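You operate a simulated robot arm through the tools that you are given. There is no shell and no other tool. Be economical: measure what you need, move in short steps, check, and stop when the job is done.

You run a simulated robot arm. Do the job below in one go: nothing can be reset, and whatever is moved stays where it is left.

## Task
Couple the grey table to the blue one and brake it.
Fine: roll it up to the buffers and swing the green handle down.

It is judged by the outcome, as a careful person would: the job done as asked, and still so three seconds after it is handed in. It fails if anything else is knocked over, pushed out of place, dropped, spilled or broken.

## Robot
A 7-joint arm with a fingered hand on a trunk, on a base that drives. Base frame: it is fixed to the floor where the robot stands at the start and does not move with it; the origin is under the middle of the robot, x ahead of it, y to its left, z up. Units: m, rad, N and s.
With the tool pointing down near the work surface it reaches from about 0.36 to 0.84 m from the robot's upright axis, wherever it stands. Its first joint turns from -2.007 to 2.007 rad. Places, roughly: blue table [-0.4, 2.3, 0.6]; blue table brake lever [1.2, 2.6, 0.6]; fixed rail clamp [0.7, 2.9, 1]; green handle [0.4, 0.9, 1]; grey table [1.5, 0.7, 0.6]; grey table brake lever [0.6, 0, 0.7]; rail a knob [1.5, 1.2, 1]; rail b knob [1.2, 1.1, 1]; rail c knob [0.9, 1, 1]; rail d knob [0.6, 0.9, 1]; sliding rail clamp [0.3, 2.8, 1]; sliding rail knob [0.5, 2.4, 1]; small table [-3.6, -0.3, 0.7]; small table brake lever [-3.4, 0.4, 0.7]. Payload 5 kg.
The TCP is the grasp point between the finger pads, 0.032 m short of the fingertips. In the tool frame z runs along the fingers and y along their closing line. The gripper opens to 0.16 m. The gripper's body begins 0.089 m behind the TCP. The gripper is a hand of 4 fingers: y runs from the thumb to the fingers, the wrist lies at [0, 0, -0.267] in the tool frame, and closing takes about 1.5 s.
Orientation is told as [roll, pitch, yaw] about the base's x, y, z axes, in that order, counted from this pose: with the fingers straight down and closing along the base's y, the tool's x points along the base's -x, its y along +y and its z along -z.

## Interface
- The arm moves only by the tool servo_tool. Its argument "deltas" is a list of rows, each a list of 2 entries, a list of its own where there are three numbers: the shift along the base's x, y, z in units of 40 mm (1.0 is 40 mm), then the turn, a rotation vector about the base's x, y, z in units of 5 degrees (1.0 is 5 degrees). In form: [[[x, y, z], [ax, ay, az]], ...]. A call has 1 to 10 rows; each row shifts and turns the commanded pose from where the row before left it. "fingers" is the opening in per cent of the stroke, from 0 (shut) to 100 (fully open), set as the call begins (left out, the last holds). A call with a number of a shift or a turn outside -1 to 1 is refused whole. Rows are played at 5 a second. More than 0.05 m and 0.15 rad between two rows, or a gripper value outside its range, and nothing of the call is played. Where a pose cannot be reached the arm comes as near as it can. A force on the tool above 90 N (or 10 N above the force at the start of the call, whichever is more), or a blocked arm, ends the call early, and 0.2 s more pass. The fingers move at their own pace (about 0.108 m/s each) and stop on an object; they squeeze with about 25 N. The grip force told is the motor's: it shows also when the fingers shut on nothing. Time passes only in rows, and 0.2 s behind the last, so rows that do not move let the fingers close. It gives the time, the measured TCP pose, the force on the tool (base axes), the opening and the grip force at its end, in the units of the frame above (readings bear some noise), with the torque about the TCP (base axes, N m) and any sound that the robot's microphone picked up, and new pictures: "pictures" is both (left out), scene, wrist or none.
- Cameras (640 x 400 px; columns grow to the right, rows downward): "scene" is now at [0.0171, 0.1941, 1.418]; the picture's right is [0.40, -0.91, 0.00], its down [-0.58, -0.26, -0.78] and it looks along [0.71, 0.31, -0.63] (base axes); focal length 287 px, centre (320, 200). "wrist" rides on the gripper at [0.08, -0.004, -0.114] in the tool frame; the picture's right is [0.05, 1.00, 0.00], its down [-0.82, 0.04, -0.58] and it looks along [-0.58, 0.03, 0.82] (tool axes); focal length 265 px, centre (320, 200). There is no depth. A picture from a camera that has moved, and an enlarged one, comes with that camera's place and axes in the base frame and with its lens.
- raise_lower(by): slides the trunk up (or, below 0, down) by that many m; the arm and the scene camera ride with it, the base frame stays. It gives what a move gives, with no picture.
- base_move(legs): drives the robot by 1 to 6 legs, each [ahead, turn to the left] in m and rad, along the robot's own axes; the way and the turn of a leg run together, so that a leg with both is an arc; at most 1.5 m and 3.142 rad a leg. The arm and the cameras ride along, it lands a little off, and it stops where it bumps. It gives what a move gives, and a new picture of the scene camera.
- curl_fingers(finger1, finger2, finger3, thumb_bend): sets how far each is bent, from 0 (flat) to 100 (curled in); at 30 the hand is open as for a grip, at 70 the pads meet at the TCP. One left out holds its place. A second passes; each finger stops where it meets its share of the squeeze, and holds until it gets a number again. A gripper value or a shape takes the hand back. It gives what a move gives, with no picture; readings hold the bend of each and the force on the fingers (four entries, about 0 where the hand has none), thumb and palm.
- preshape(shape): the hand has 4 fingers and takes this shape, open, in about a second: jaw (thumb against the fingers, like two jaws); tri (thumb and two fingers); tip (a fingertip pinch); poke (one finger out to press); point (the index stretched); flat (the hand flat); cup (the hand cupped); fist (a fist). The gripper value then closes the fingers along that shape, each until it touches; the sizes above hold for jaw. It gives what a move gives, with no picture.
- aim_head(pan, tilt): turns the head with the scene camera to pan (to the left, within 2.705 rad either way) and tilt (down, from -0.506 to 1.204), counted from straight ahead of the robot. It gives what a move gives, and a new picture of the scene camera.
- close_up(camera, box): a new picture of the part [left, top, right, bottom] of that camera's present view, enlarged. The clock stands still meanwhile.
- hand_in(): hands the job in; it is judged then, once.

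Work in short steps. Places have to be worked out from the pictures, the camera data and where the tool is seen: move nearer, look again, correct. Check each grasp and each placing, and mend what went wrong. You have 120 turns and 260 pictures in all, those below and enlarged ones among them. Open the gripper and draw the arm clear of the work before you hand the job in, unless the task says otherwise; then end with one line.

The tools are called as a command line: name --argument value ..., lists and objects as JSON in quotes. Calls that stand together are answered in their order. servo_tool: Moves the arm, as the interface text tells. Its arguments: {"type":"object","properties":{"deltas":{"type":"array","items":{"type":"array"}},"fingers":{"type":"number"},"pictures":{"type":"string","enum":["both","scene","wrist","none"]}},"required":["deltas"]} The other tools are called the same way: raise_lower (by) slides the trunk up or down; preshape (shape) gives the hand a shape; curl_fingers (finger1, finger2, finger3, thumb_bend) moves the fingers one by one; base_move (legs) drives the base; aim_head (pan, tilt) turns the head that bears the scene camera; close_up (camera, box) takes an enlarged picture of a part of a camera's view; hand_in () hands the job in.

At the start:

```text
t: 0.0
tool_pos: [0.4211, 0.3614, 1.2185]
tcp_rot: [-0.001, 0.0, 0.0]
contact_force: [0.2, 0.0, 0.3]
moment: [-0.04, 0.01, -0.01]
width: 0.16
finger_force: 0.1
shape: jaw
bend: [30.0, 30.0, 30.0, 30.0]
finger forces: [0.0, 0.0, 0.1, 0.0, 0.1, 0.0]
trunk travel left (down, up): [-0.533, 0.457]
robot x, y, heading: [0.0011, 0.0016, -0.004]
head pan, tilt: [0.417, 0.682]
```

scene: 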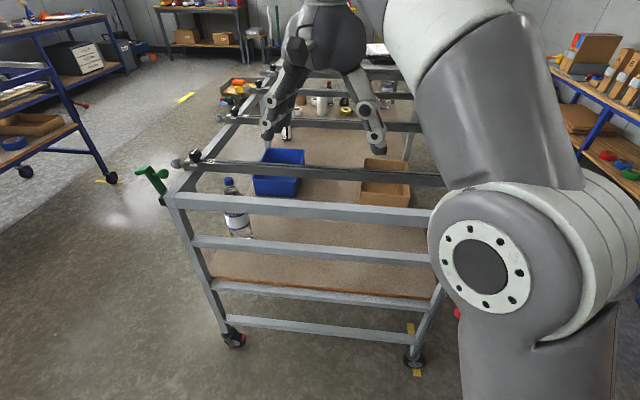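
wrist: 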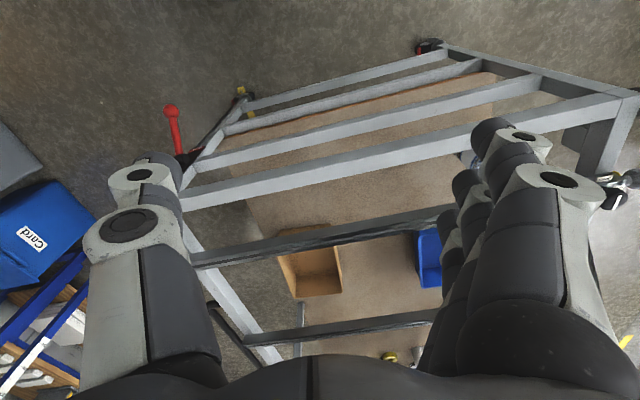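

The grey table stands ahead with the green handle at its left near corner; the blue table is to the left. I look around first to understand the layout.

aim_head --pan 1.1 --tilt 0.45

aim_head --pan 1.8 --tilt 0.45

aim_head --pan -0.3 --tilt 0.75

```text
t: 1.1
tool_pos: [0.4211, 0.3614, 1.2192]
tcp_rot: [0.0, -0.001, -0.001]
contact_force: [-0.1, 0.3, 0.0]
moment: [0.01, 0.0, 0.01]
width: 0.1598
finger_force: 0.1
shape: jaw
bend: [30.0, 30.0, 30.0, 30.0]
finger forces: [0.0, 0.0, 0.0, 0.0, 0.1, 0.0]
trunk travel left (down, up): [-0.533, 0.457]
robot x, y, heading: [-0.0019, 0.0003, -0.002]
head pan, tilt: [1.1, 0.45]
camera scene: at [-0.0194, 0.2413, 1.4387], right [0.89, -0.45, 0.0], down [-0.2, -0.39, -0.9], along [0.41, 0.8, -0.44], focal length 287 px, centre (320, 200)
```

scene: 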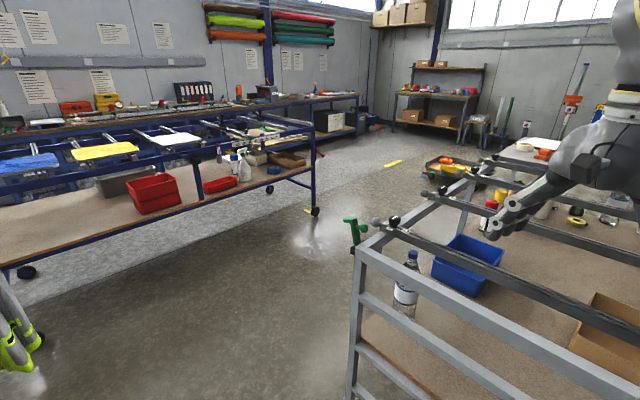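

```text
t: 2.1
tool_pos: [0.4207, 0.3614, 1.2185]
tcp_rot: [0.0, -0.001, 0.0]
contact_force: [0.0, -0.8, -0.7]
moment: [0.02, 0.0, 0.01]
width: 0.1599
finger_force: 0.1
shape: jaw
bend: [30.0, 30.0, 30.0, 30.0]
finger forces: [0.0, 0.0, 0.1, 0.0, 0.0, 0.1]
trunk travel left (down, up): [-0.533, 0.457]
robot x, y, heading: [0.0018, -0.0028, -0.002]
head pan, tilt: [1.799, 0.45]
camera scene: at [-0.082, 0.249, 1.4387], right [0.97, 0.23, 0.0], down [0.1, -0.42, -0.9], along [-0.2, 0.88, -0.44], focal length 287 px, centre (320, 200)
```

scene: 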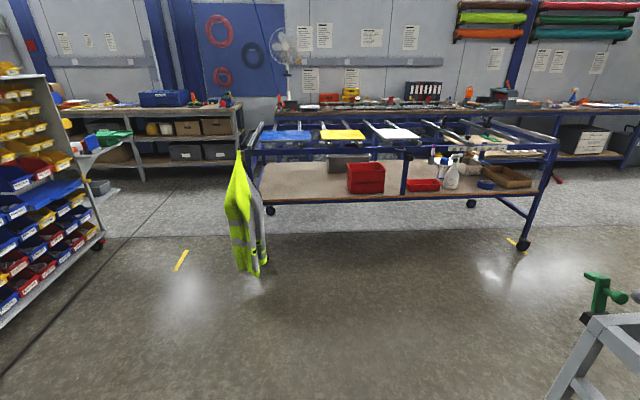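

```text
t: 4.1
tool_pos: [0.4213, 0.3615, 1.2185]
tcp_rot: [0.0, -0.002, 0.001]
contact_force: [0.2, 0.4, -0.3]
moment: [0.0, 0.02, 0.0]
width: 0.1599
finger_force: 0.0
shape: jaw
bend: [30.0, 30.0, 30.0, 30.0]
finger forces: [0.0, 0.0, 0.0, 0.0, 0.0, 0.0]
trunk travel left (down, up): [-0.533, 0.457]
robot x, y, heading: [0.0017, -0.0003, 0.004]
head pan, tilt: [-0.3, 0.75]
camera scene: at [0.018, 0.135, 1.4123], right [-0.3, -0.96, 0.0], down [-0.65, 0.2, -0.73], along [0.7, -0.22, -0.68], focal length 287 px, centre (320, 200)
```

scene: 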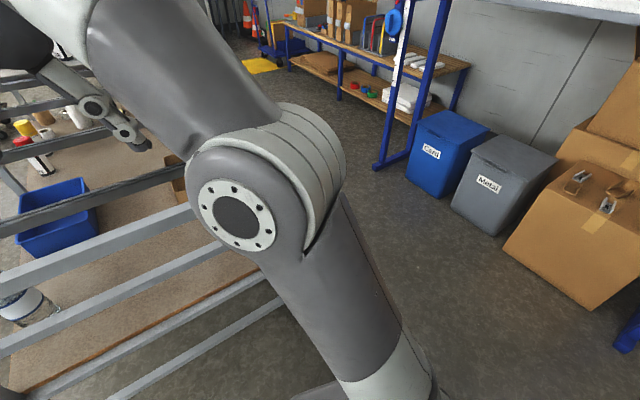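

I want close views of the handle, the blue table and its buffers.

aim_head --pan 1.2 --tilt 0.5

close_up --camera "scene" --box '[200, 80, 440, 230]'

close_up --camera "scene" --box '[340, 150, 580, 300]'

close_up --camera "scene" --box '[0, 60, 240, 210]'

```text
t: 5.7
tool_pos: [0.4215, 0.3629, 1.2182]
tcp_rot: [0.001, 0.0, 0.0]
contact_force: [-0.2, -0.2, 1.3]
moment: [0.03, 0.0, 0.04]
width: 0.1597
finger_force: 0.0
shape: jaw
bend: [30.0, 30.0, 30.0, 30.0]
finger forces: [0.0, 0.0, 0.0, 0.0, 0.0, 0.1]
trunk travel left (down, up): [-0.533, 0.457]
robot x, y, heading: [0.0011, 0.0006, -0.002]
head pan, tilt: [1.201, 0.499]
camera scene: at [-0.0283, 0.2442, 1.4342], right [0.93, -0.36, 0.0], down [-0.17, -0.45, -0.88], along [0.32, 0.82, -0.48], focal length 287 px, centre (320, 200)
```

scene: 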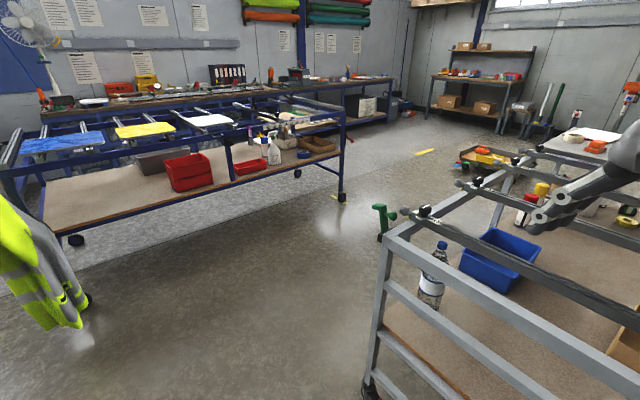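

```text
2.67 times, centred on (320, 155) of scene
camera zoom: at [-0.0283, 0.2442, 1.4342], right [0.93, -0.36, 0.0], down [-0.17, -0.45, -0.88], along [0.32, 0.82, -0.48], focal length 766 px, centre (320, 320)
```

zoom: 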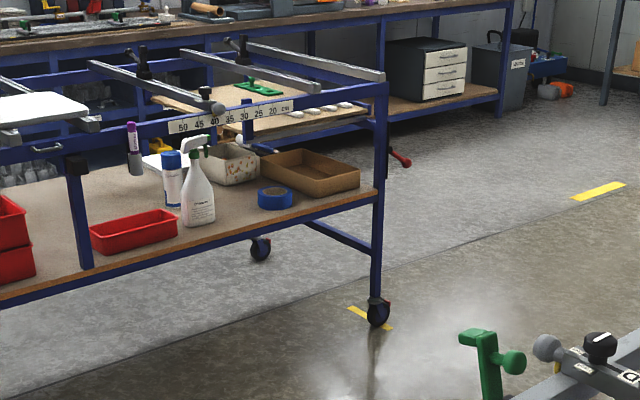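

```text
2.67 times, centred on (460, 225) of scene
camera zoom: at [-0.0283, 0.2442, 1.4342], right [0.93, -0.36, 0.0], down [-0.17, -0.45, -0.88], along [0.32, 0.82, -0.48], focal length 766 px, centre (-53, 133)
```

zoom: 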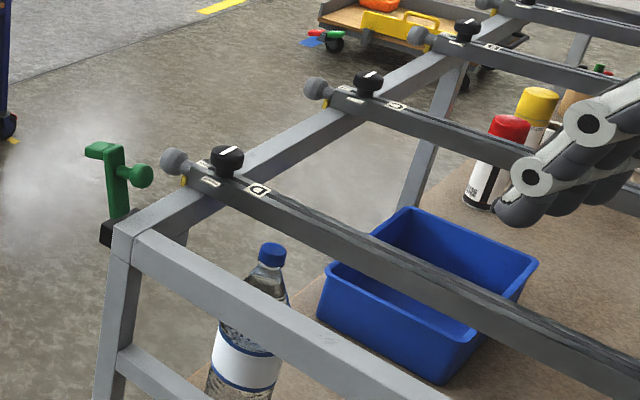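

```text
2.67 times, centred on (120, 135) of scene
camera zoom: at [-0.0283, 0.2442, 1.4342], right [0.93, -0.36, 0.0], down [-0.17, -0.45, -0.88], along [0.32, 0.82, -0.48], focal length 766 px, centre (853, 373)
```

zoom: 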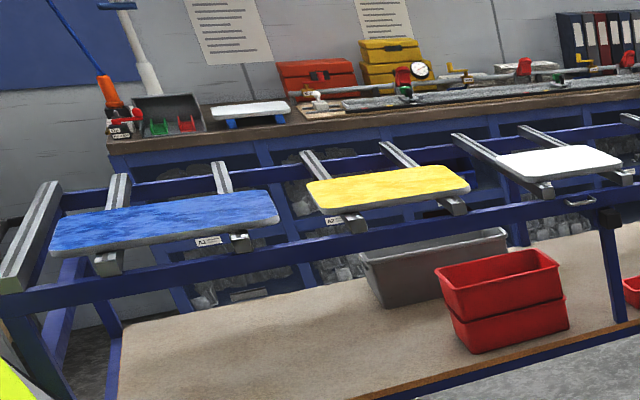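

I look closer at the grey table's red brake lever in the wrist view, and at the blue table's end.

close_up --camera "wrist" --box '[120, 70, 280, 170]'

close_up --camera "scene" --box '[230, 90, 360, 170]'

close_up --camera "scene" --box '[360, 190, 460, 252]'

```text
4.00 times, centred on (200, 120) of wrist
camera zoom: at [0.3412, 0.358, 1.3316], right [-0.05, 1.0, 0.0], down [0.82, 0.04, 0.58], along [0.58, 0.03, -0.82], focal length 1062 px, centre (800, 520)
```

zoom: 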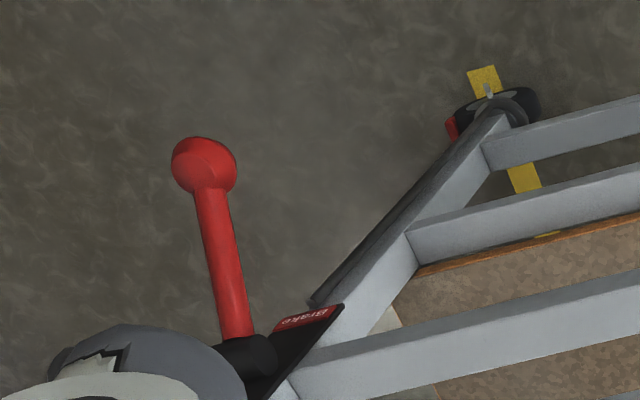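

```text
4.92 times, centred on (295, 130) of scene
camera zoom: at [-0.0283, 0.2442, 1.4342], right [0.93, -0.36, 0.0], down [-0.17, -0.45, -0.88], along [0.32, 0.82, -0.48], focal length 1414 px, centre (443, 545)
```

zoom: 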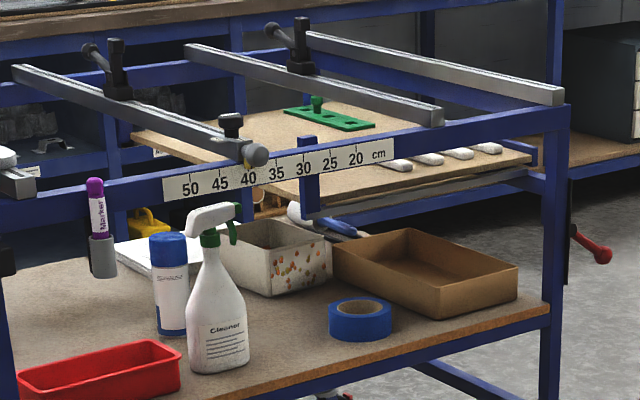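

```text
6.40 times, centred on (410, 221) of scene
camera zoom: at [-0.0283, 0.2442, 1.4342], right [0.93, -0.36, 0.0], down [-0.17, -0.45, -0.88], along [0.32, 0.82, -0.48], focal length 1839 px, centre (-256, 66)
```

zoom: 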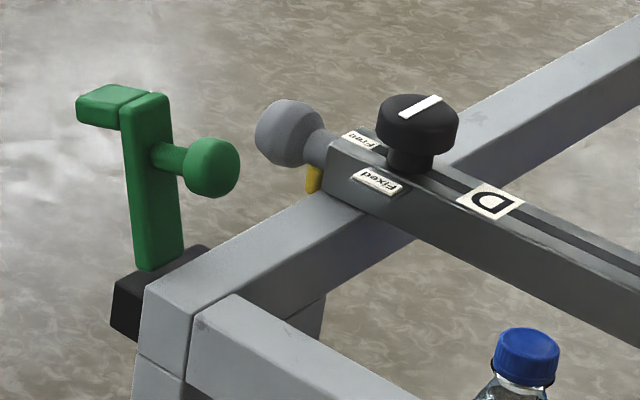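

close_up --camera "scene" --box '[190, 110, 270, 160]'

close_up --camera "scene" --box '[0, 110, 200, 235]'

close_up --camera "scene" --box '[440, 130, 640, 255]'

```text
8.00 times, centred on (230, 135) of scene
camera zoom: at [-0.0283, 0.2442, 1.4342], right [0.93, -0.36, 0.0], down [-0.17, -0.45, -0.88], along [0.32, 0.82, -0.48], focal length 2298 px, centre (1040, 720)
```

zoom: 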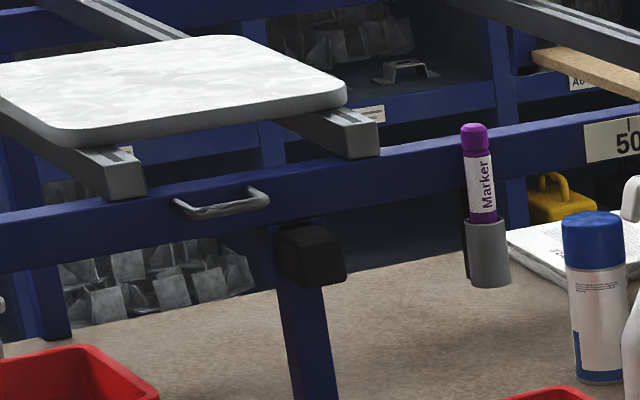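

```text
3.20 times, centred on (100, 172) of scene
camera zoom: at [-0.0283, 0.2442, 1.4342], right [0.93, -0.36, 0.0], down [-0.17, -0.45, -0.88], along [0.32, 0.82, -0.48], focal length 919 px, centre (1024, 288)
```

zoom: 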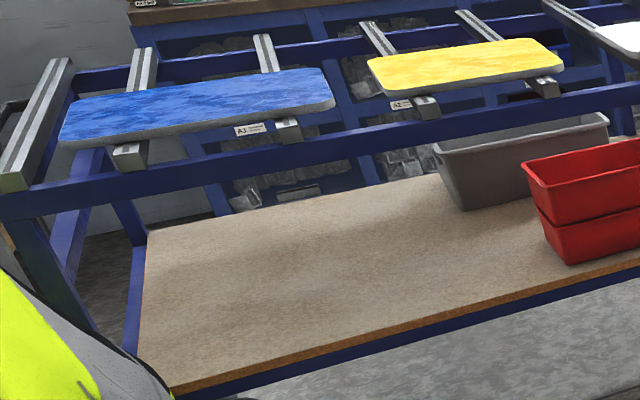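

```text
3.20 times, centred on (540, 192) of scene
camera zoom: at [-0.0283, 0.2442, 1.4342], right [0.93, -0.36, 0.0], down [-0.17, -0.45, -0.88], along [0.32, 0.82, -0.48], focal length 919 px, centre (-384, 224)
```

zoom: 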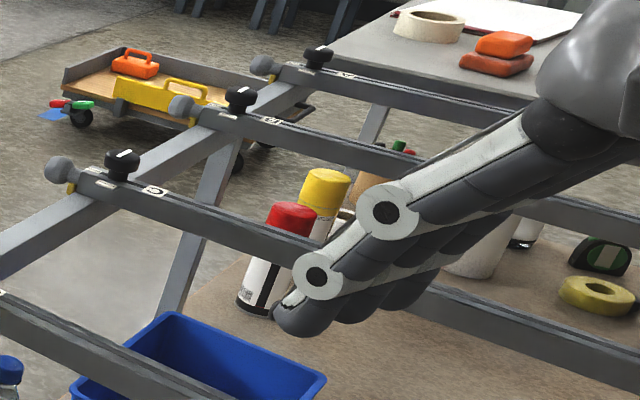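

The black block with the silver keeper bar on the blue table's mid leg looks like a buffer and hook keeper. I back off a bit to see the whole grey table and its red lever.

base_move --legs '[[-0.7, 0.0]]'

aim_head --pan 0.2 --tilt 0.5

aim_head --pan -0.45 --tilt 0.5

```text
t: 9.6
tool_pos: [-0.2811, 0.3626, 1.2187]
tcp_rot: [0.0, -0.002, 0.001]
contact_force: [0.0, -0.3, -0.1]
moment: [0.0, -0.02, -0.03]
width: 0.1599
finger_force: 0.1
shape: jaw
bend: [30.0, 30.0, 30.0, 30.0]
finger forces: [0.0, 0.1, 0.1, 0.0, 0.0, 0.0]
trunk travel left (down, up): [-0.533, 0.457]
robot x, y, heading: [-0.7006, 0.0025, 0.002]
head pan, tilt: [1.201, 0.499]
camera scene: at [-0.7311, 0.2436, 1.4342], right [0.93, -0.36, 0.0], down [-0.17, -0.45, -0.88], along [0.32, 0.82, -0.48], focal length 287 px, centre (320, 200)
```

scene: 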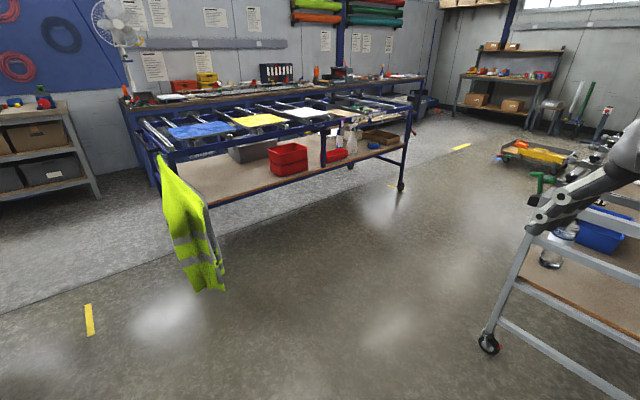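

```text
t: 10.8
tool_pos: [-0.2821, 0.3628, 1.2189]
tcp_rot: [0.0, -0.002, 0.001]
contact_force: [0.4, 0.4, 0.2]
moment: [-0.02, 0.03, 0.03]
width: 0.1599
finger_force: 0.0
shape: jaw
bend: [30.0, 30.0, 30.0, 30.0]
finger forces: [0.1, 0.0, 0.0, 0.0, 0.0, 0.0]
trunk travel left (down, up): [-0.533, 0.457]
robot x, y, heading: [-0.6989, -0.0016, 0.002]
head pan, tilt: [0.201, 0.499]
camera scene: at [-0.6746, 0.1771, 1.4342], right [0.2, -0.98, 0.0], down [-0.47, -0.1, -0.88], along [0.86, 0.18, -0.48], focal length 287 px, centre (320, 200)
```

scene: 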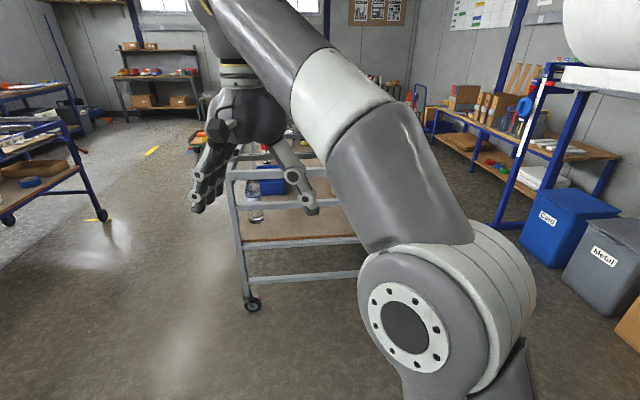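

```text
t: 11.9
tool_pos: [-0.2821, 0.3619, 1.219]
tcp_rot: [0.0, 0.0, 0.002]
contact_force: [-0.7, 0.3, 0.6]
moment: [-0.03, -0.02, 0.02]
width: 0.1599
finger_force: 0.1
shape: jaw
bend: [30.0, 30.0, 30.0, 30.0]
finger forces: [0.0, 0.0, 0.1, 0.0, 0.1, 0.0]
trunk travel left (down, up): [-0.533, 0.457]
robot x, y, heading: [-0.7035, 0.0021, -0.001]
head pan, tilt: [-0.45, 0.499]
camera scene: at [-0.6817, 0.1193, 1.4343], right [-0.43, -0.9, 0.0], down [-0.43, 0.21, -0.88], along [0.79, -0.38, -0.48], focal length 287 px, centre (320, 200)
```

scene: 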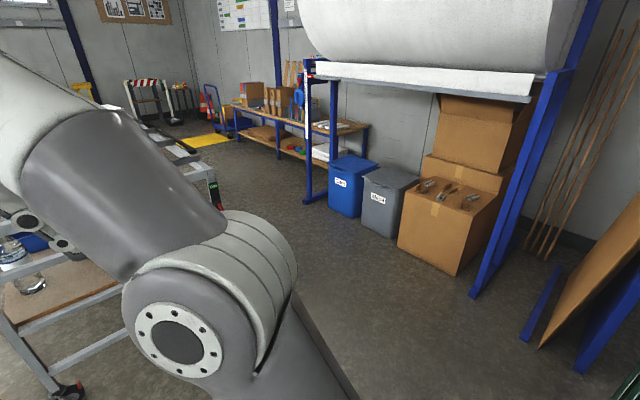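

Both tables lie parallel at about 16°, so the push is straight along the normal [-0.28, 0.96] by roughly 1.2 m. I drive to the right front to see the brake lever and the right side.

base_move --legs '[[0.0, -0.7], [0.9, 0.0], [0.0, 1.0]]'

aim_head --pan 0.5 --tilt 0.6

```text
t: 21.0
tool_pos: [0.2853, -0.1086, 1.2182]
tcp_rot: [0.001, 0.001, 0.301]
contact_force: [0.3, 0.0, 0.5]
moment: [0.0, 0.03, 0.02]
width: 0.1599
finger_force: 0.1
shape: jaw
bend: [30.0, 30.0, 30.0, 30.0]
finger forces: [0.0, 0.0, 0.0, 0.1, 0.1, 0.0]
trunk travel left (down, up): [-0.533, 0.457]
robot x, y, heading: [-0.0067, -0.5788, 0.302]
head pan, tilt: [-0.45, 0.499]
camera scene: at [-0.024, -0.4589, 1.4342], right [-0.15, -0.99, 0.0], down [-0.47, 0.07, -0.88], along [0.87, -0.13, -0.48], focal length 287 px, centre (320, 200)
```

scene: 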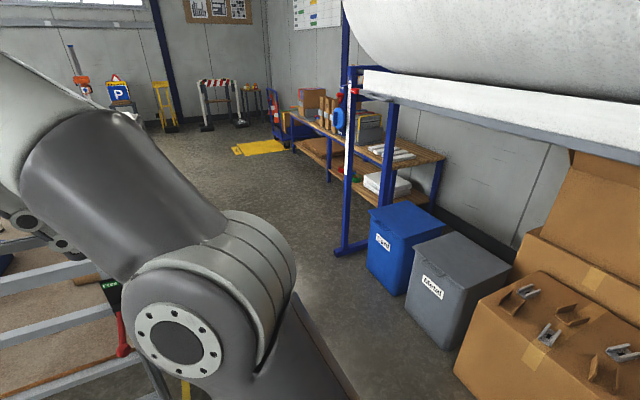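

```text
t: 22.3
tool_pos: [0.2855, -0.1094, 1.2185]
tcp_rot: [0.001, 0.001, 0.303]
contact_force: [-0.1, -0.3, 0.1]
moment: [-0.02, -0.02, 0.02]
width: 0.16
finger_force: 0.0
shape: jaw
bend: [30.0, 30.0, 30.0, 30.0]
finger forces: [0.0, 0.1, 0.1, 0.0, 0.0, 0.0]
trunk travel left (down, up): [-0.533, 0.457]
robot x, y, heading: [-0.0082, -0.5799, 0.3]
head pan, tilt: [0.499, 0.6]
camera scene: at [-0.0523, -0.3821, 1.4252], right [0.72, -0.7, 0.0], down [-0.39, -0.41, -0.83], along [0.57, 0.59, -0.56], focal length 287 px, centre (320, 200)
```

scene: 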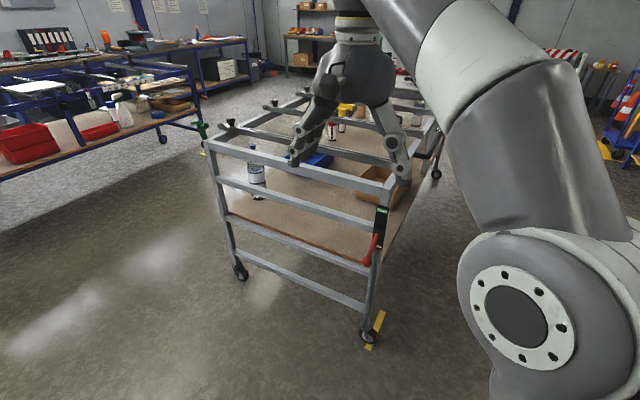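

close_up --camera "scene" --box '[340, 170, 452, 270]'

close_up --camera "scene" --box '[190, 80, 450, 243]'

close_up --camera "scene" --box '[200, 240, 440, 390]'

close_up --camera "scene" --box '[0, 50, 220, 190]'

```text
4.00 times, centred on (396, 220) of scene
camera zoom: at [-0.0523, -0.3821, 1.4252], right [0.72, -0.7, 0.0], down [-0.39, -0.41, -0.83], along [0.57, 0.59, -0.56], focal length 1149 px, centre (16, 120)
```

zoom: 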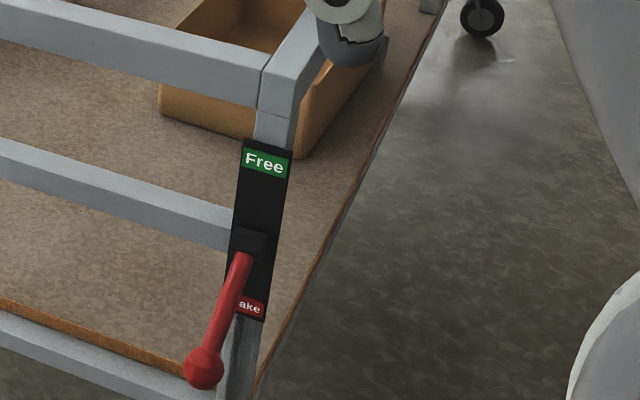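

```text
2.45 times, centred on (320, 162) of scene
camera zoom: at [-0.0523, -0.3821, 1.4252], right [0.72, -0.7, 0.0], down [-0.39, -0.41, -0.83], along [0.57, 0.59, -0.56], focal length 705 px, centre (320, 294)
```

zoom: 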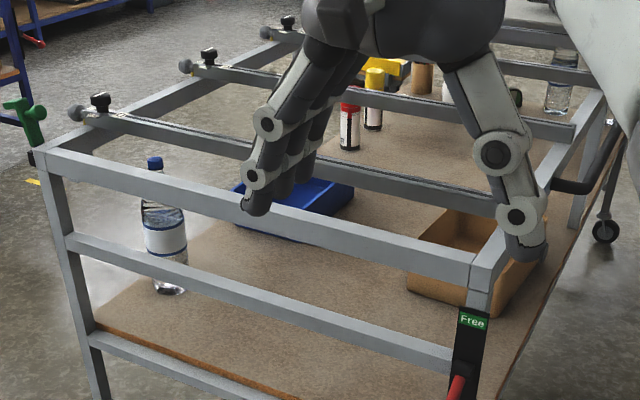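

```text
2.67 times, centred on (320, 315) of scene
camera zoom: at [-0.0523, -0.3821, 1.4252], right [0.72, -0.7, 0.0], down [-0.39, -0.41, -0.83], along [0.57, 0.59, -0.56], focal length 766 px, centre (320, -107)
```

zoom: 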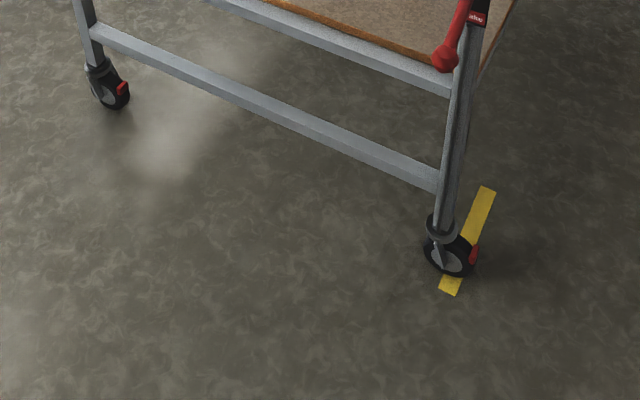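

```text
2.86 times, centred on (110, 120) of scene
camera zoom: at [-0.0523, -0.3821, 1.4252], right [0.72, -0.7, 0.0], down [-0.39, -0.41, -0.83], along [0.57, 0.59, -0.56], focal length 821 px, centre (920, 429)
```

zoom: 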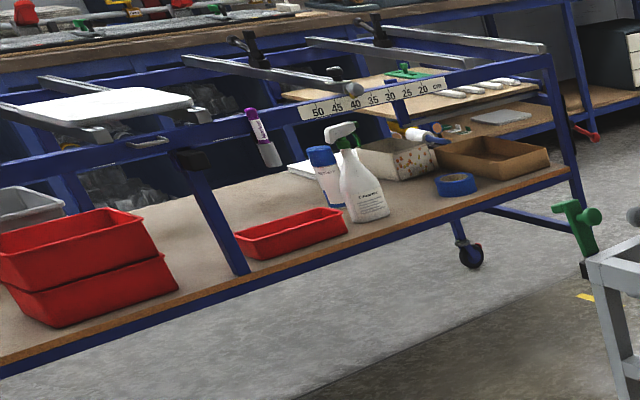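

The lever is down at "Brake"; it must go up to "Free". I judge the ball at about [0.57, 0.02, 0.665] and pivot [0.65, 0.04, 0.745]. I drive 0.25 m nearer and look with the wrist camera.

base_move --legs '[[0.25, 0.0]]'

close_up --camera "wrist" --box '[0, 0, 640, 400]'

aim_head --pan 0.35 --tilt 0.85

```text
t: 24.1
tool_pos: [0.5241, -0.0354, 1.218]
tcp_rot: [0.0, -0.001, 0.301]
contact_force: [0.7, 0.9, 0.8]
moment: [-0.03, 0.02, 0.0]
width: 0.1603
finger_force: 0.0
shape: jaw
bend: [30.0, 30.0, 30.0, 30.0]
finger forces: [0.0, 0.0, 0.0, 0.0, 0.0, 0.1]
trunk travel left (down, up): [-0.533, 0.457]
robot x, y, heading: [0.2276, -0.5095, 0.299]
head pan, tilt: [0.499, 0.6]
camera scene: at [0.1849, -0.3083, 1.4251], right [0.72, -0.7, 0.0], down [-0.39, -0.41, -0.82], along [0.57, 0.59, -0.57], focal length 287 px, centre (320, 200)
```

scene: 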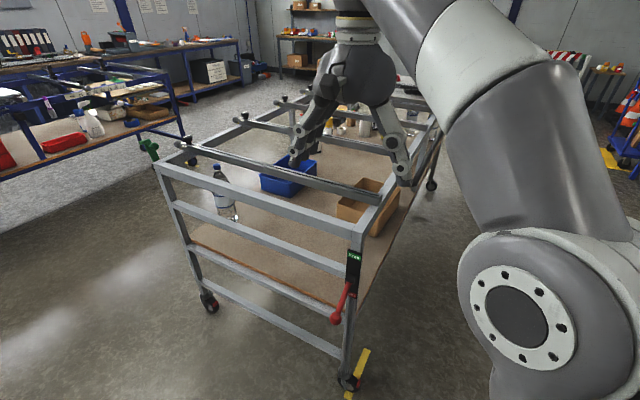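

```text
1.00 times, centred on (320, 200) of wrist (not enlarged: the box is as wide or as high as the picture)
camera zoom: at [0.4481, -0.0635, 1.3314], right [-0.34, 0.94, 0.0], down [0.77, 0.28, 0.58], along [0.54, 0.2, -0.82], focal length 265 px, centre (320, 200)
```

zoom: 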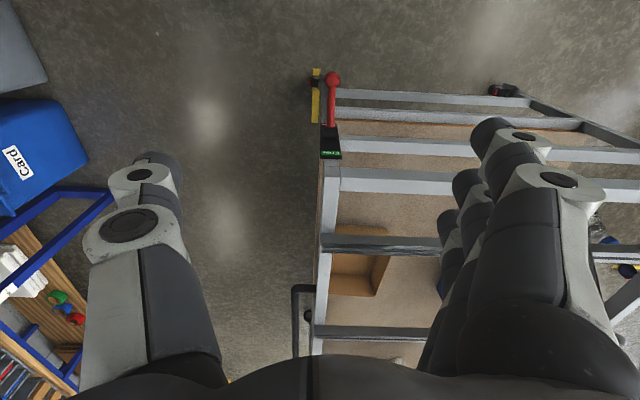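

```text
t: 24.8
tool_pos: [0.5235, -0.0357, 1.2194]
tcp_rot: [0.0, -0.001, 0.3]
contact_force: [0.9, -1.0, -0.1]
moment: [0.02, -0.03, 0.01]
width: 0.1602
finger_force: 0.0
shape: jaw
bend: [30.0, 30.0, 30.0, 30.0]
finger forces: [0.0, 0.0, 0.0, 0.1, 0.0, 0.0]
trunk travel left (down, up): [-0.533, 0.457]
robot x, y, heading: [0.2275, -0.5046, 0.298]
head pan, tilt: [0.351, 0.85]
camera scene: at [0.1851, -0.3244, 1.4043], right [0.61, -0.79, 0.0], down [-0.6, -0.46, -0.66], along [0.53, 0.4, -0.75], focal length 287 px, centre (320, 200)
```

scene: 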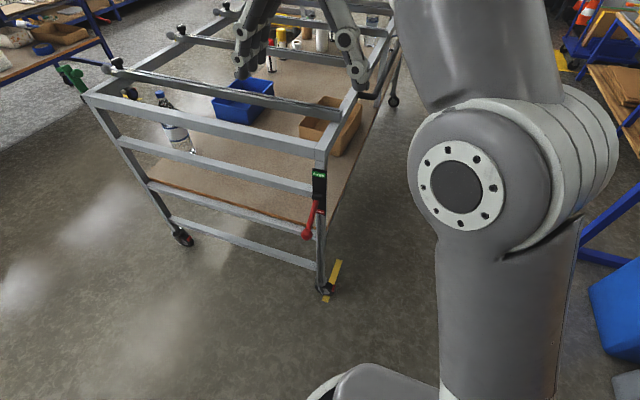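

close_up --camera "scene" --box '[280, 150, 360, 250]'

close_up --camera "wrist" --box '[290, 50, 370, 170]'

```text
4.00 times, centred on (320, 200) of scene
camera zoom: at [0.1851, -0.3244, 1.4043], right [0.61, -0.79, 0.0], down [-0.6, -0.46, -0.66], along [0.53, 0.4, -0.75], focal length 1149 px, centre (320, 200)
```

zoom: 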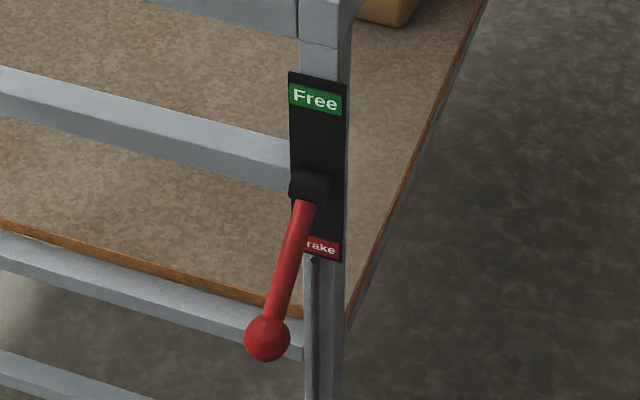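

```text
3.33 times, centred on (330, 110) of wrist
camera zoom: at [0.4478, -0.0637, 1.3316], right [-0.35, 0.94, 0.0], down [0.77, 0.28, 0.58], along [0.54, 0.2, -0.82], focal length 885 px, centre (287, 500)
```

zoom: 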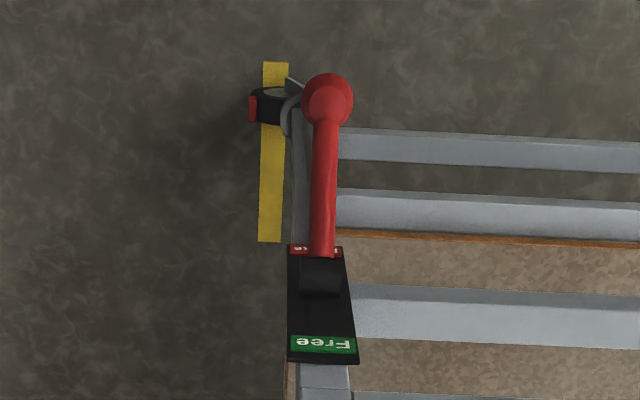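

Triangulated: ball ≈ [0.552, 0.003, 0.696], pivot ≈ [0.635, 0.028, 0.776]. I lower the open hand in front of it, pitching the fingers forward by 30°.

servo_tool --deltas '[[[-0.1, 0.05, -0.9], [0.276, -0.961, 0]], [[-0.1, 0.05, -0.9], [0.276, -0.961, 0]], [[-0.1, 0.05, -0.9], [0.276, -0.961, 0]], [[-0.1, 0.05, -0.9], [0.276, -0.961, 0]], [[-0.1, 0.05, -0.9], [0.276, -0.961, 0]], [[-0.1, 0.05, -0.9], [0.276, -0.961, 0]], [[-0.1, 0.05, -0.9], [0, 0, 0]], [[-0.1, 0.05, -0.9], [0, 0, 0]], [[0, 0.05, -0.9], [0, 0, 0]], [[0, 0.05, -0.9], [0, 0, 0]]]' --fingers 70

```text
t: 27.0
tool_pos: [0.4906, -0.0159, 0.8574]
tcp_rot: [-0.01, -0.523, 0.303]
contact_force: [0.6, -0.8, -0.3]
moment: [0.0, 0.02, 0.0]
width: 0.112
finger_force: 0.1
shape: jaw
bend: [66.0, 66.0, 66.0, 63.0]
finger forces: [0.0, 0.0, 0.1, 0.0, 0.0, 0.1]
trunk travel left (down, up): [-0.533, 0.457]
robot x, y, heading: [0.2294, -0.5078, 0.3]
head pan, tilt: [0.351, 0.85]
camera scene: at [0.1851, -0.3244, 1.4043], right [0.61, -0.8, 0.0], down [-0.6, -0.46, -0.66], along [0.52, 0.4, -0.75], focal length 287 px, centre (320, 200)
camera wrist: at [0.3707, -0.0574, 0.9153], right [-0.34, 0.94, -0.04], down [0.38, 0.17, 0.91], along [0.86, 0.29, -0.42], focal length 265 px, centre (320, 200)
```

scene: 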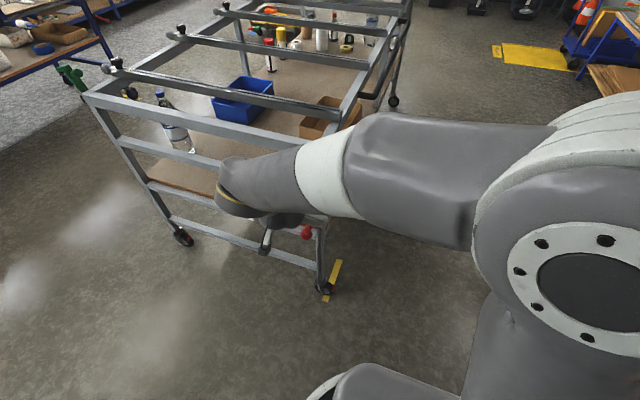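
wrist: 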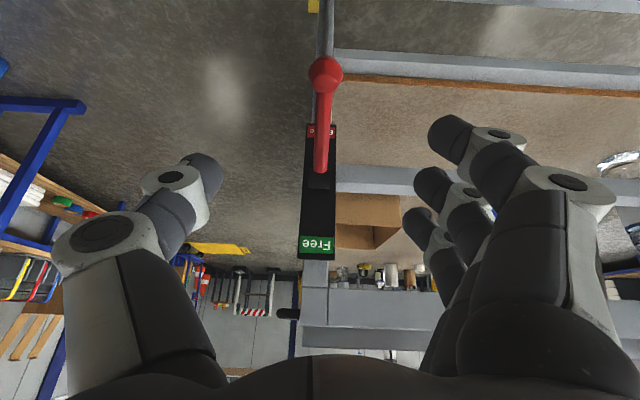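

The ball is centred between thumb and fingers. I move onto it.

servo_tool --deltas '[[[0.2, 0.08, -0.85], [0, 0, 0]], [[0.25, 0.09, -0.85], [0, 0, 0]], [[0.3, 0.1, -0.85], [0, 0, 0]], [[0.4, 0.1, -0.8], [0, 0, 0]], [[0.38, 0.1, -0.73], [0, 0, 0]]]'

```text
t: 28.2
tool_pos: [0.552, 0.0021, 0.6951]
tcp_rot: [-0.011, -0.524, 0.302]
contact_force: [0.1, -0.1, 0.5]
moment: [0.0, 0.03, -0.01]
width: 0.1122
finger_force: 0.1
shape: jaw
bend: [66.0, 66.0, 66.0, 63.0]
finger forces: [0.0, 0.0, 0.0, 0.0, 0.1, 0.0]
trunk travel left (down, up): [-0.533, 0.457]
robot x, y, heading: [0.2296, -0.5062, 0.297]
head pan, tilt: [0.351, 0.85]
camera scene: at [0.1851, -0.3244, 1.4043], right [0.61, -0.8, 0.0], down [-0.6, -0.46, -0.66], along [0.52, 0.4, -0.75], focal length 287 px, centre (320, 200)
camera wrist: at [0.433, -0.0374, 0.752], right [-0.34, 0.94, -0.04], down [0.38, 0.17, 0.91], along [0.86, 0.29, -0.42], focal length 265 px, centre (320, 200)
```

scene: 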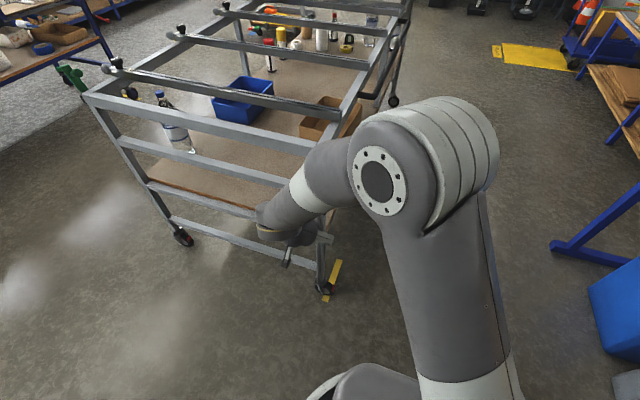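
wrist: 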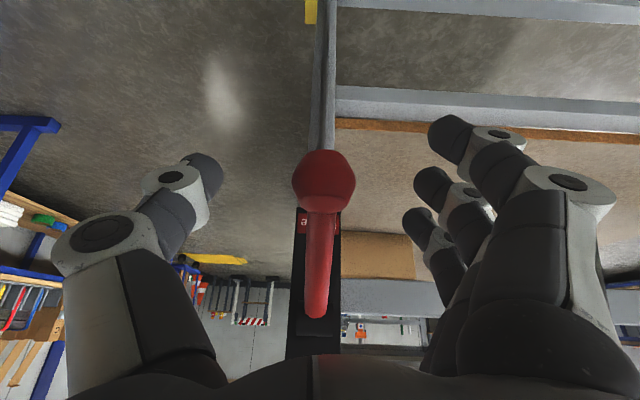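

The ball sits between the pads; I close the fingers.

servo_tool --deltas '[[[0, 0, 0], [0, 0, 0]], [[0, 0, 0], [0, 0, 0]], [[0, 0, 0], [0, 0, 0]], [[0, 0, 0], [0, 0, 0]], [[0, 0, 0], [0, 0, 0]], [[0, 0, 0], [0, 0, 0]], [[0, 0, 0], [0, 0, 0]]]' --fingers 0 --pictures "wrist"

```text
t: 29.8
tool_pos: [0.5523, 0.0017, 0.6937]
tcp_rot: [-0.012, -0.521, 0.304]
contact_force: [2.3, -5.4, -3.4]
moment: [-0.21, 0.03, 0.18]
width: 0.0182
finger_force: 25.3
shape: jaw
bend: [68.0, 73.0, 71.0, 70.0]
finger forces: [0.0, 8.2, 7.8, 0.1, 22.8, 0.0]
trunk travel left (down, up): [-0.533, 0.457]
robot x, y, heading: [0.2298, -0.5057, 0.301]
head pan, tilt: [0.351, 0.85]
camera wrist: at [0.4334, -0.0382, 0.7519], right [-0.33, 0.94, -0.04], down [0.38, 0.17, 0.91], along [0.86, 0.29, -0.42], focal length 265 px, centre (320, 200)
```

wrist: 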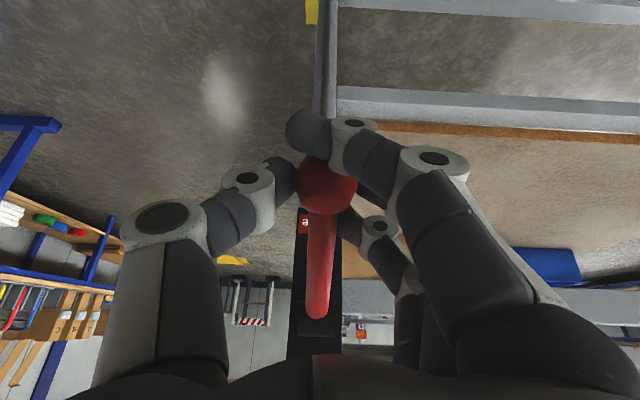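

Gripped. I swing the lever up along its arc, first half.

servo_tool --deltas '[[[-0.2, -0.058, 0.3], [0, 0, 0]], [[-0.2, -0.058, 0.3], [0, 0, 0]], [[-0.125, -0.036, 0.34], [0, 0, 0]], [[-0.125, -0.036, 0.34], [0, 0, 0]], [[-0.044, -0.012, 0.36], [0, 0, 0]], [[-0.044, -0.012, 0.36], [0, 0, 0]]]' --pictures "wrist"

```text
t: 31.2
tool_pos: [0.524, -0.0047, 0.775]
tcp_rot: [-0.011, -0.523, 0.303]
contact_force: [18.8, -3.7, -0.2]
moment: [-0.07, -0.21, 0.09]
width: 0.0175
finger_force: 24.6
shape: jaw
bend: [68.0, 73.0, 71.0, 70.0]
finger forces: [0.0, 6.2, 8.4, 0.1, 20.5, 0.0]
trunk travel left (down, up): [-0.533, 0.457]
robot x, y, heading: [0.2257, -0.5049, 0.3]
head pan, tilt: [0.351, 0.85]
camera wrist: at [0.4043, -0.0458, 0.8329], right [-0.34, 0.94, -0.03], down [0.39, 0.17, 0.91], along [0.86, 0.29, -0.42], focal length 265 px, centre (320, 200)
```

wrist: 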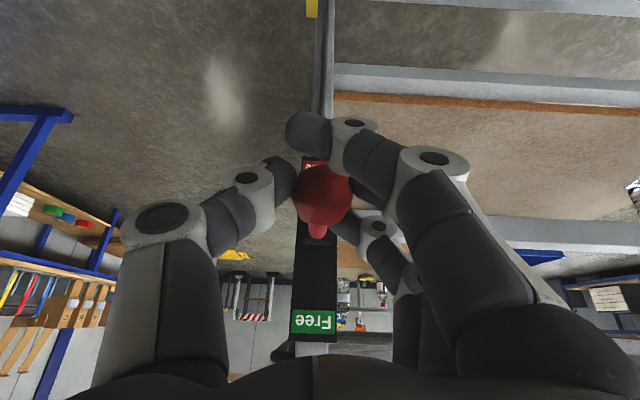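

The lever follows; it pulls slightly inward so I ease in on the second half.

servo_tool --deltas '[[[0.15, 0.03, 0.36], [0, 0, 0]], [[0.1, 0.02, 0.36], [0, 0, 0]], [[0.15, 0.04, 0.34], [0, 0, 0]], [[0.18, 0.045, 0.34], [0, 0, 0]], [[0.22, 0.058, 0.3], [0, 0, 0]], [[0.22, 0.058, 0.3], [0, 0, 0]]]' --pictures "wrist"

```text
t: 32.6
tool_pos: [0.5626, 0.005, 0.8589]
tcp_rot: [-0.009, -0.526, 0.306]
contact_force: [-5.5, -2.9, 5.6]
moment: [-0.15, 0.21, -0.03]
width: 0.0087
finger_force: 24.7
shape: jaw
bend: [71.0, 75.0, 73.0, 74.0]
finger forces: [8.2, 0.0, 0.1, 0.1, 0.0, 0.0]
trunk travel left (down, up): [-0.533, 0.457]
robot x, y, heading: [0.2265, -0.5076, 0.301]
head pan, tilt: [0.351, 0.85]
camera wrist: at [0.4428, -0.0362, 0.9158], right [-0.34, 0.94, -0.03], down [0.38, 0.17, 0.91], along [0.86, 0.3, -0.42], focal length 265 px, centre (320, 200)
```

wrist: 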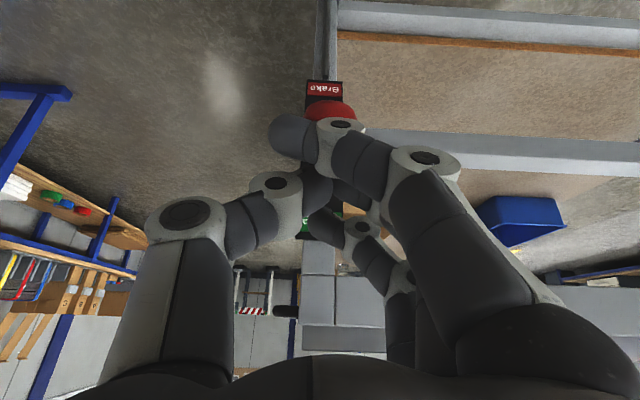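

The ball slipped out at the tips. I open and draw back to see the lever.

servo_tool --deltas '[[[0, 0, 0], [0, 0, 0]], [[0, 0, 0], [0, 0, 0]], [[0, 0, 0], [0, 0, 0]], [[0, 0, 0], [0, 0, 0]], [[-0.5, -0.14, 0.5], [0, 0, 0]], [[-0.8, -0.2, 0.3], [0, 0, 0]]]' --fingers 70

```text
t: 34.0
tool_pos: [0.5099, -0.0101, 0.8878]
tcp_rot: [-0.009, -0.525, 0.304]
contact_force: [1.1, 0.9, 0.3]
moment: [0.03, 0.03, 0.0]
width: 0.1117
finger_force: 0.0
shape: jaw
bend: [67.0, 67.0, 67.0, 63.0]
finger forces: [0.0, 0.0, 0.1, 0.0, 0.0, 0.1]
trunk travel left (down, up): [-0.533, 0.457]
robot x, y, heading: [0.2277, -0.508, 0.296]
head pan, tilt: [0.351, 0.85]
camera scene: at [0.185, -0.3249, 1.4043], right [0.61, -0.8, 0.0], down [-0.6, -0.46, -0.66], along [0.52, 0.4, -0.75], focal length 287 px, centre (320, 200)
camera wrist: at [0.391, -0.0504, 0.9456], right [-0.34, 0.94, -0.04], down [0.38, 0.17, 0.91], along [0.86, 0.29, -0.42], focal length 265 px, centre (320, 200)
```

scene: 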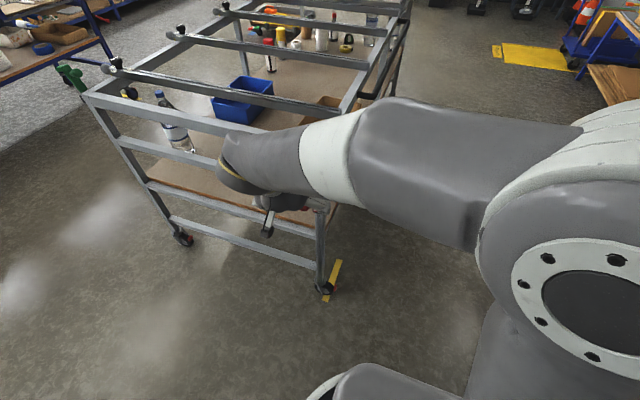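
wrist: 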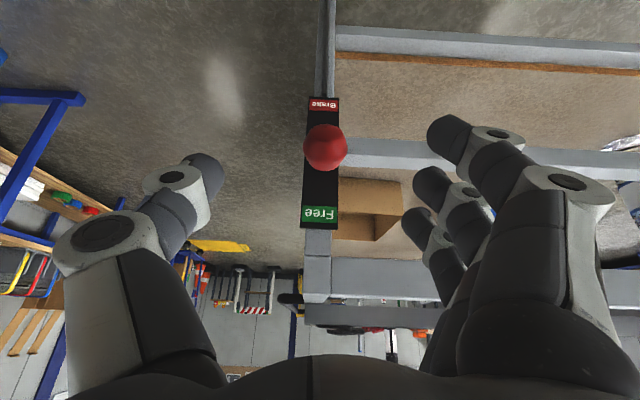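

The lever is now past the middle, pointing up at the wrist camera. I lift the hand away to see exact angle from the head.

servo_tool --deltas '[[[-0.5, -0.2, 0.9], [0, 0, 0]], [[-0.3, -0.2, 0.9], [0, 0, 0]], [[0, 0, 0.9], [0, 0, 0]], [[0, 0, 0.9], [0, 0, 0]], [[0, 0, 0.9], [0, 0, 0]]]'

close_up --camera "scene" --box '[270, 140, 370, 250]'

close_up --camera "wrist" --box '[270, 30, 390, 130]'

```text
t: 35.2
tool_pos: [0.4792, -0.025, 1.0693]
tcp_rot: [-0.01, -0.523, 0.303]
contact_force: [-0.7, -0.1, -0.4]
moment: [-0.03, -0.04, -0.03]
width: 0.1117
finger_force: 0.0
shape: jaw
bend: [67.0, 67.0, 67.0, 63.0]
finger forces: [0.0, 0.0, 0.0, 0.1, 0.0, 0.1]
trunk travel left (down, up): [-0.533, 0.457]
robot x, y, heading: [0.2251, -0.5023, 0.302]
head pan, tilt: [0.351, 0.85]
camera scene: at [0.1851, -0.3248, 1.4042], right [0.61, -0.8, 0.0], down [-0.6, -0.46, -0.66], along [0.52, 0.4, -0.75], focal length 287 px, centre (320, 200)
camera wrist: at [0.3597, -0.0655, 1.1262], right [-0.34, 0.94, -0.04], down [0.38, 0.17, 0.91], along [0.86, 0.29, -0.42], focal length 265 px, centre (320, 200)
```

scene: 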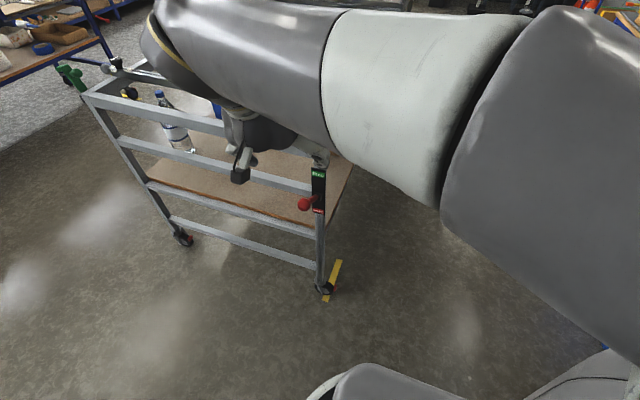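
wrist: 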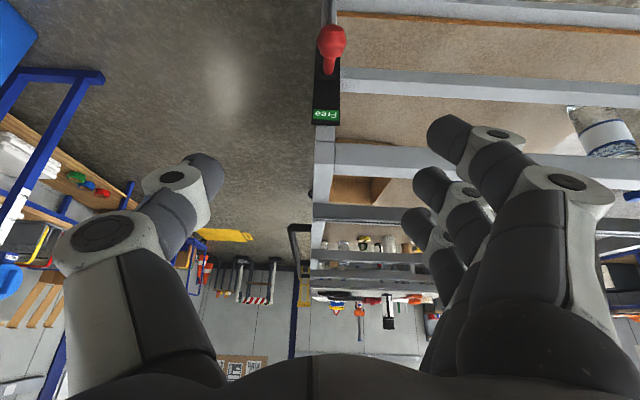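

```text
3.64 times, centred on (320, 195) of scene
camera zoom: at [0.1851, -0.3248, 1.4042], right [0.61, -0.8, 0.0], down [-0.6, -0.46, -0.66], along [0.52, 0.4, -0.75], focal length 1045 px, centre (320, 218)
```

zoom: 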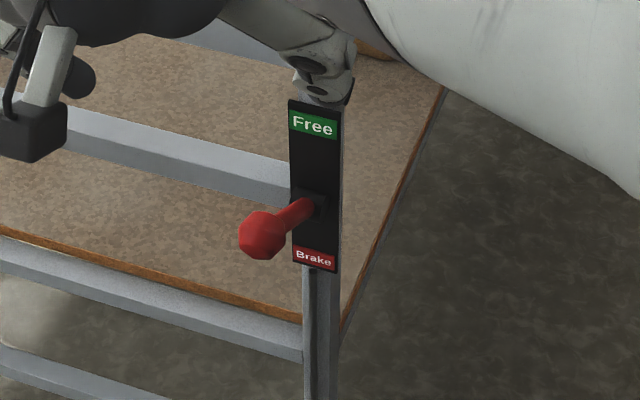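

```text
4.00 times, centred on (330, 80) of wrist
camera zoom: at [0.3597, -0.0655, 1.1262], right [-0.34, 0.94, -0.04], down [0.38, 0.17, 0.91], along [0.86, 0.29, -0.42], focal length 1062 px, centre (280, 680)
```

zoom: 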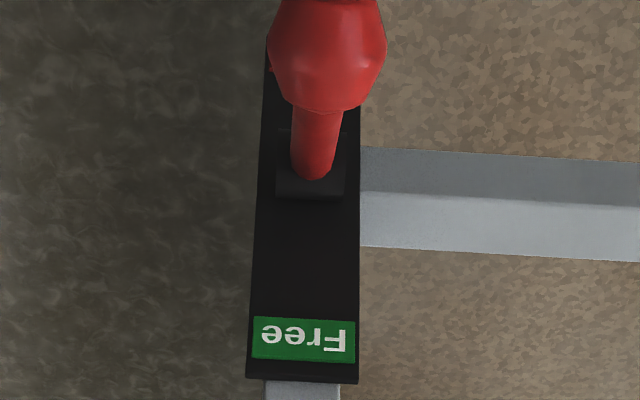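

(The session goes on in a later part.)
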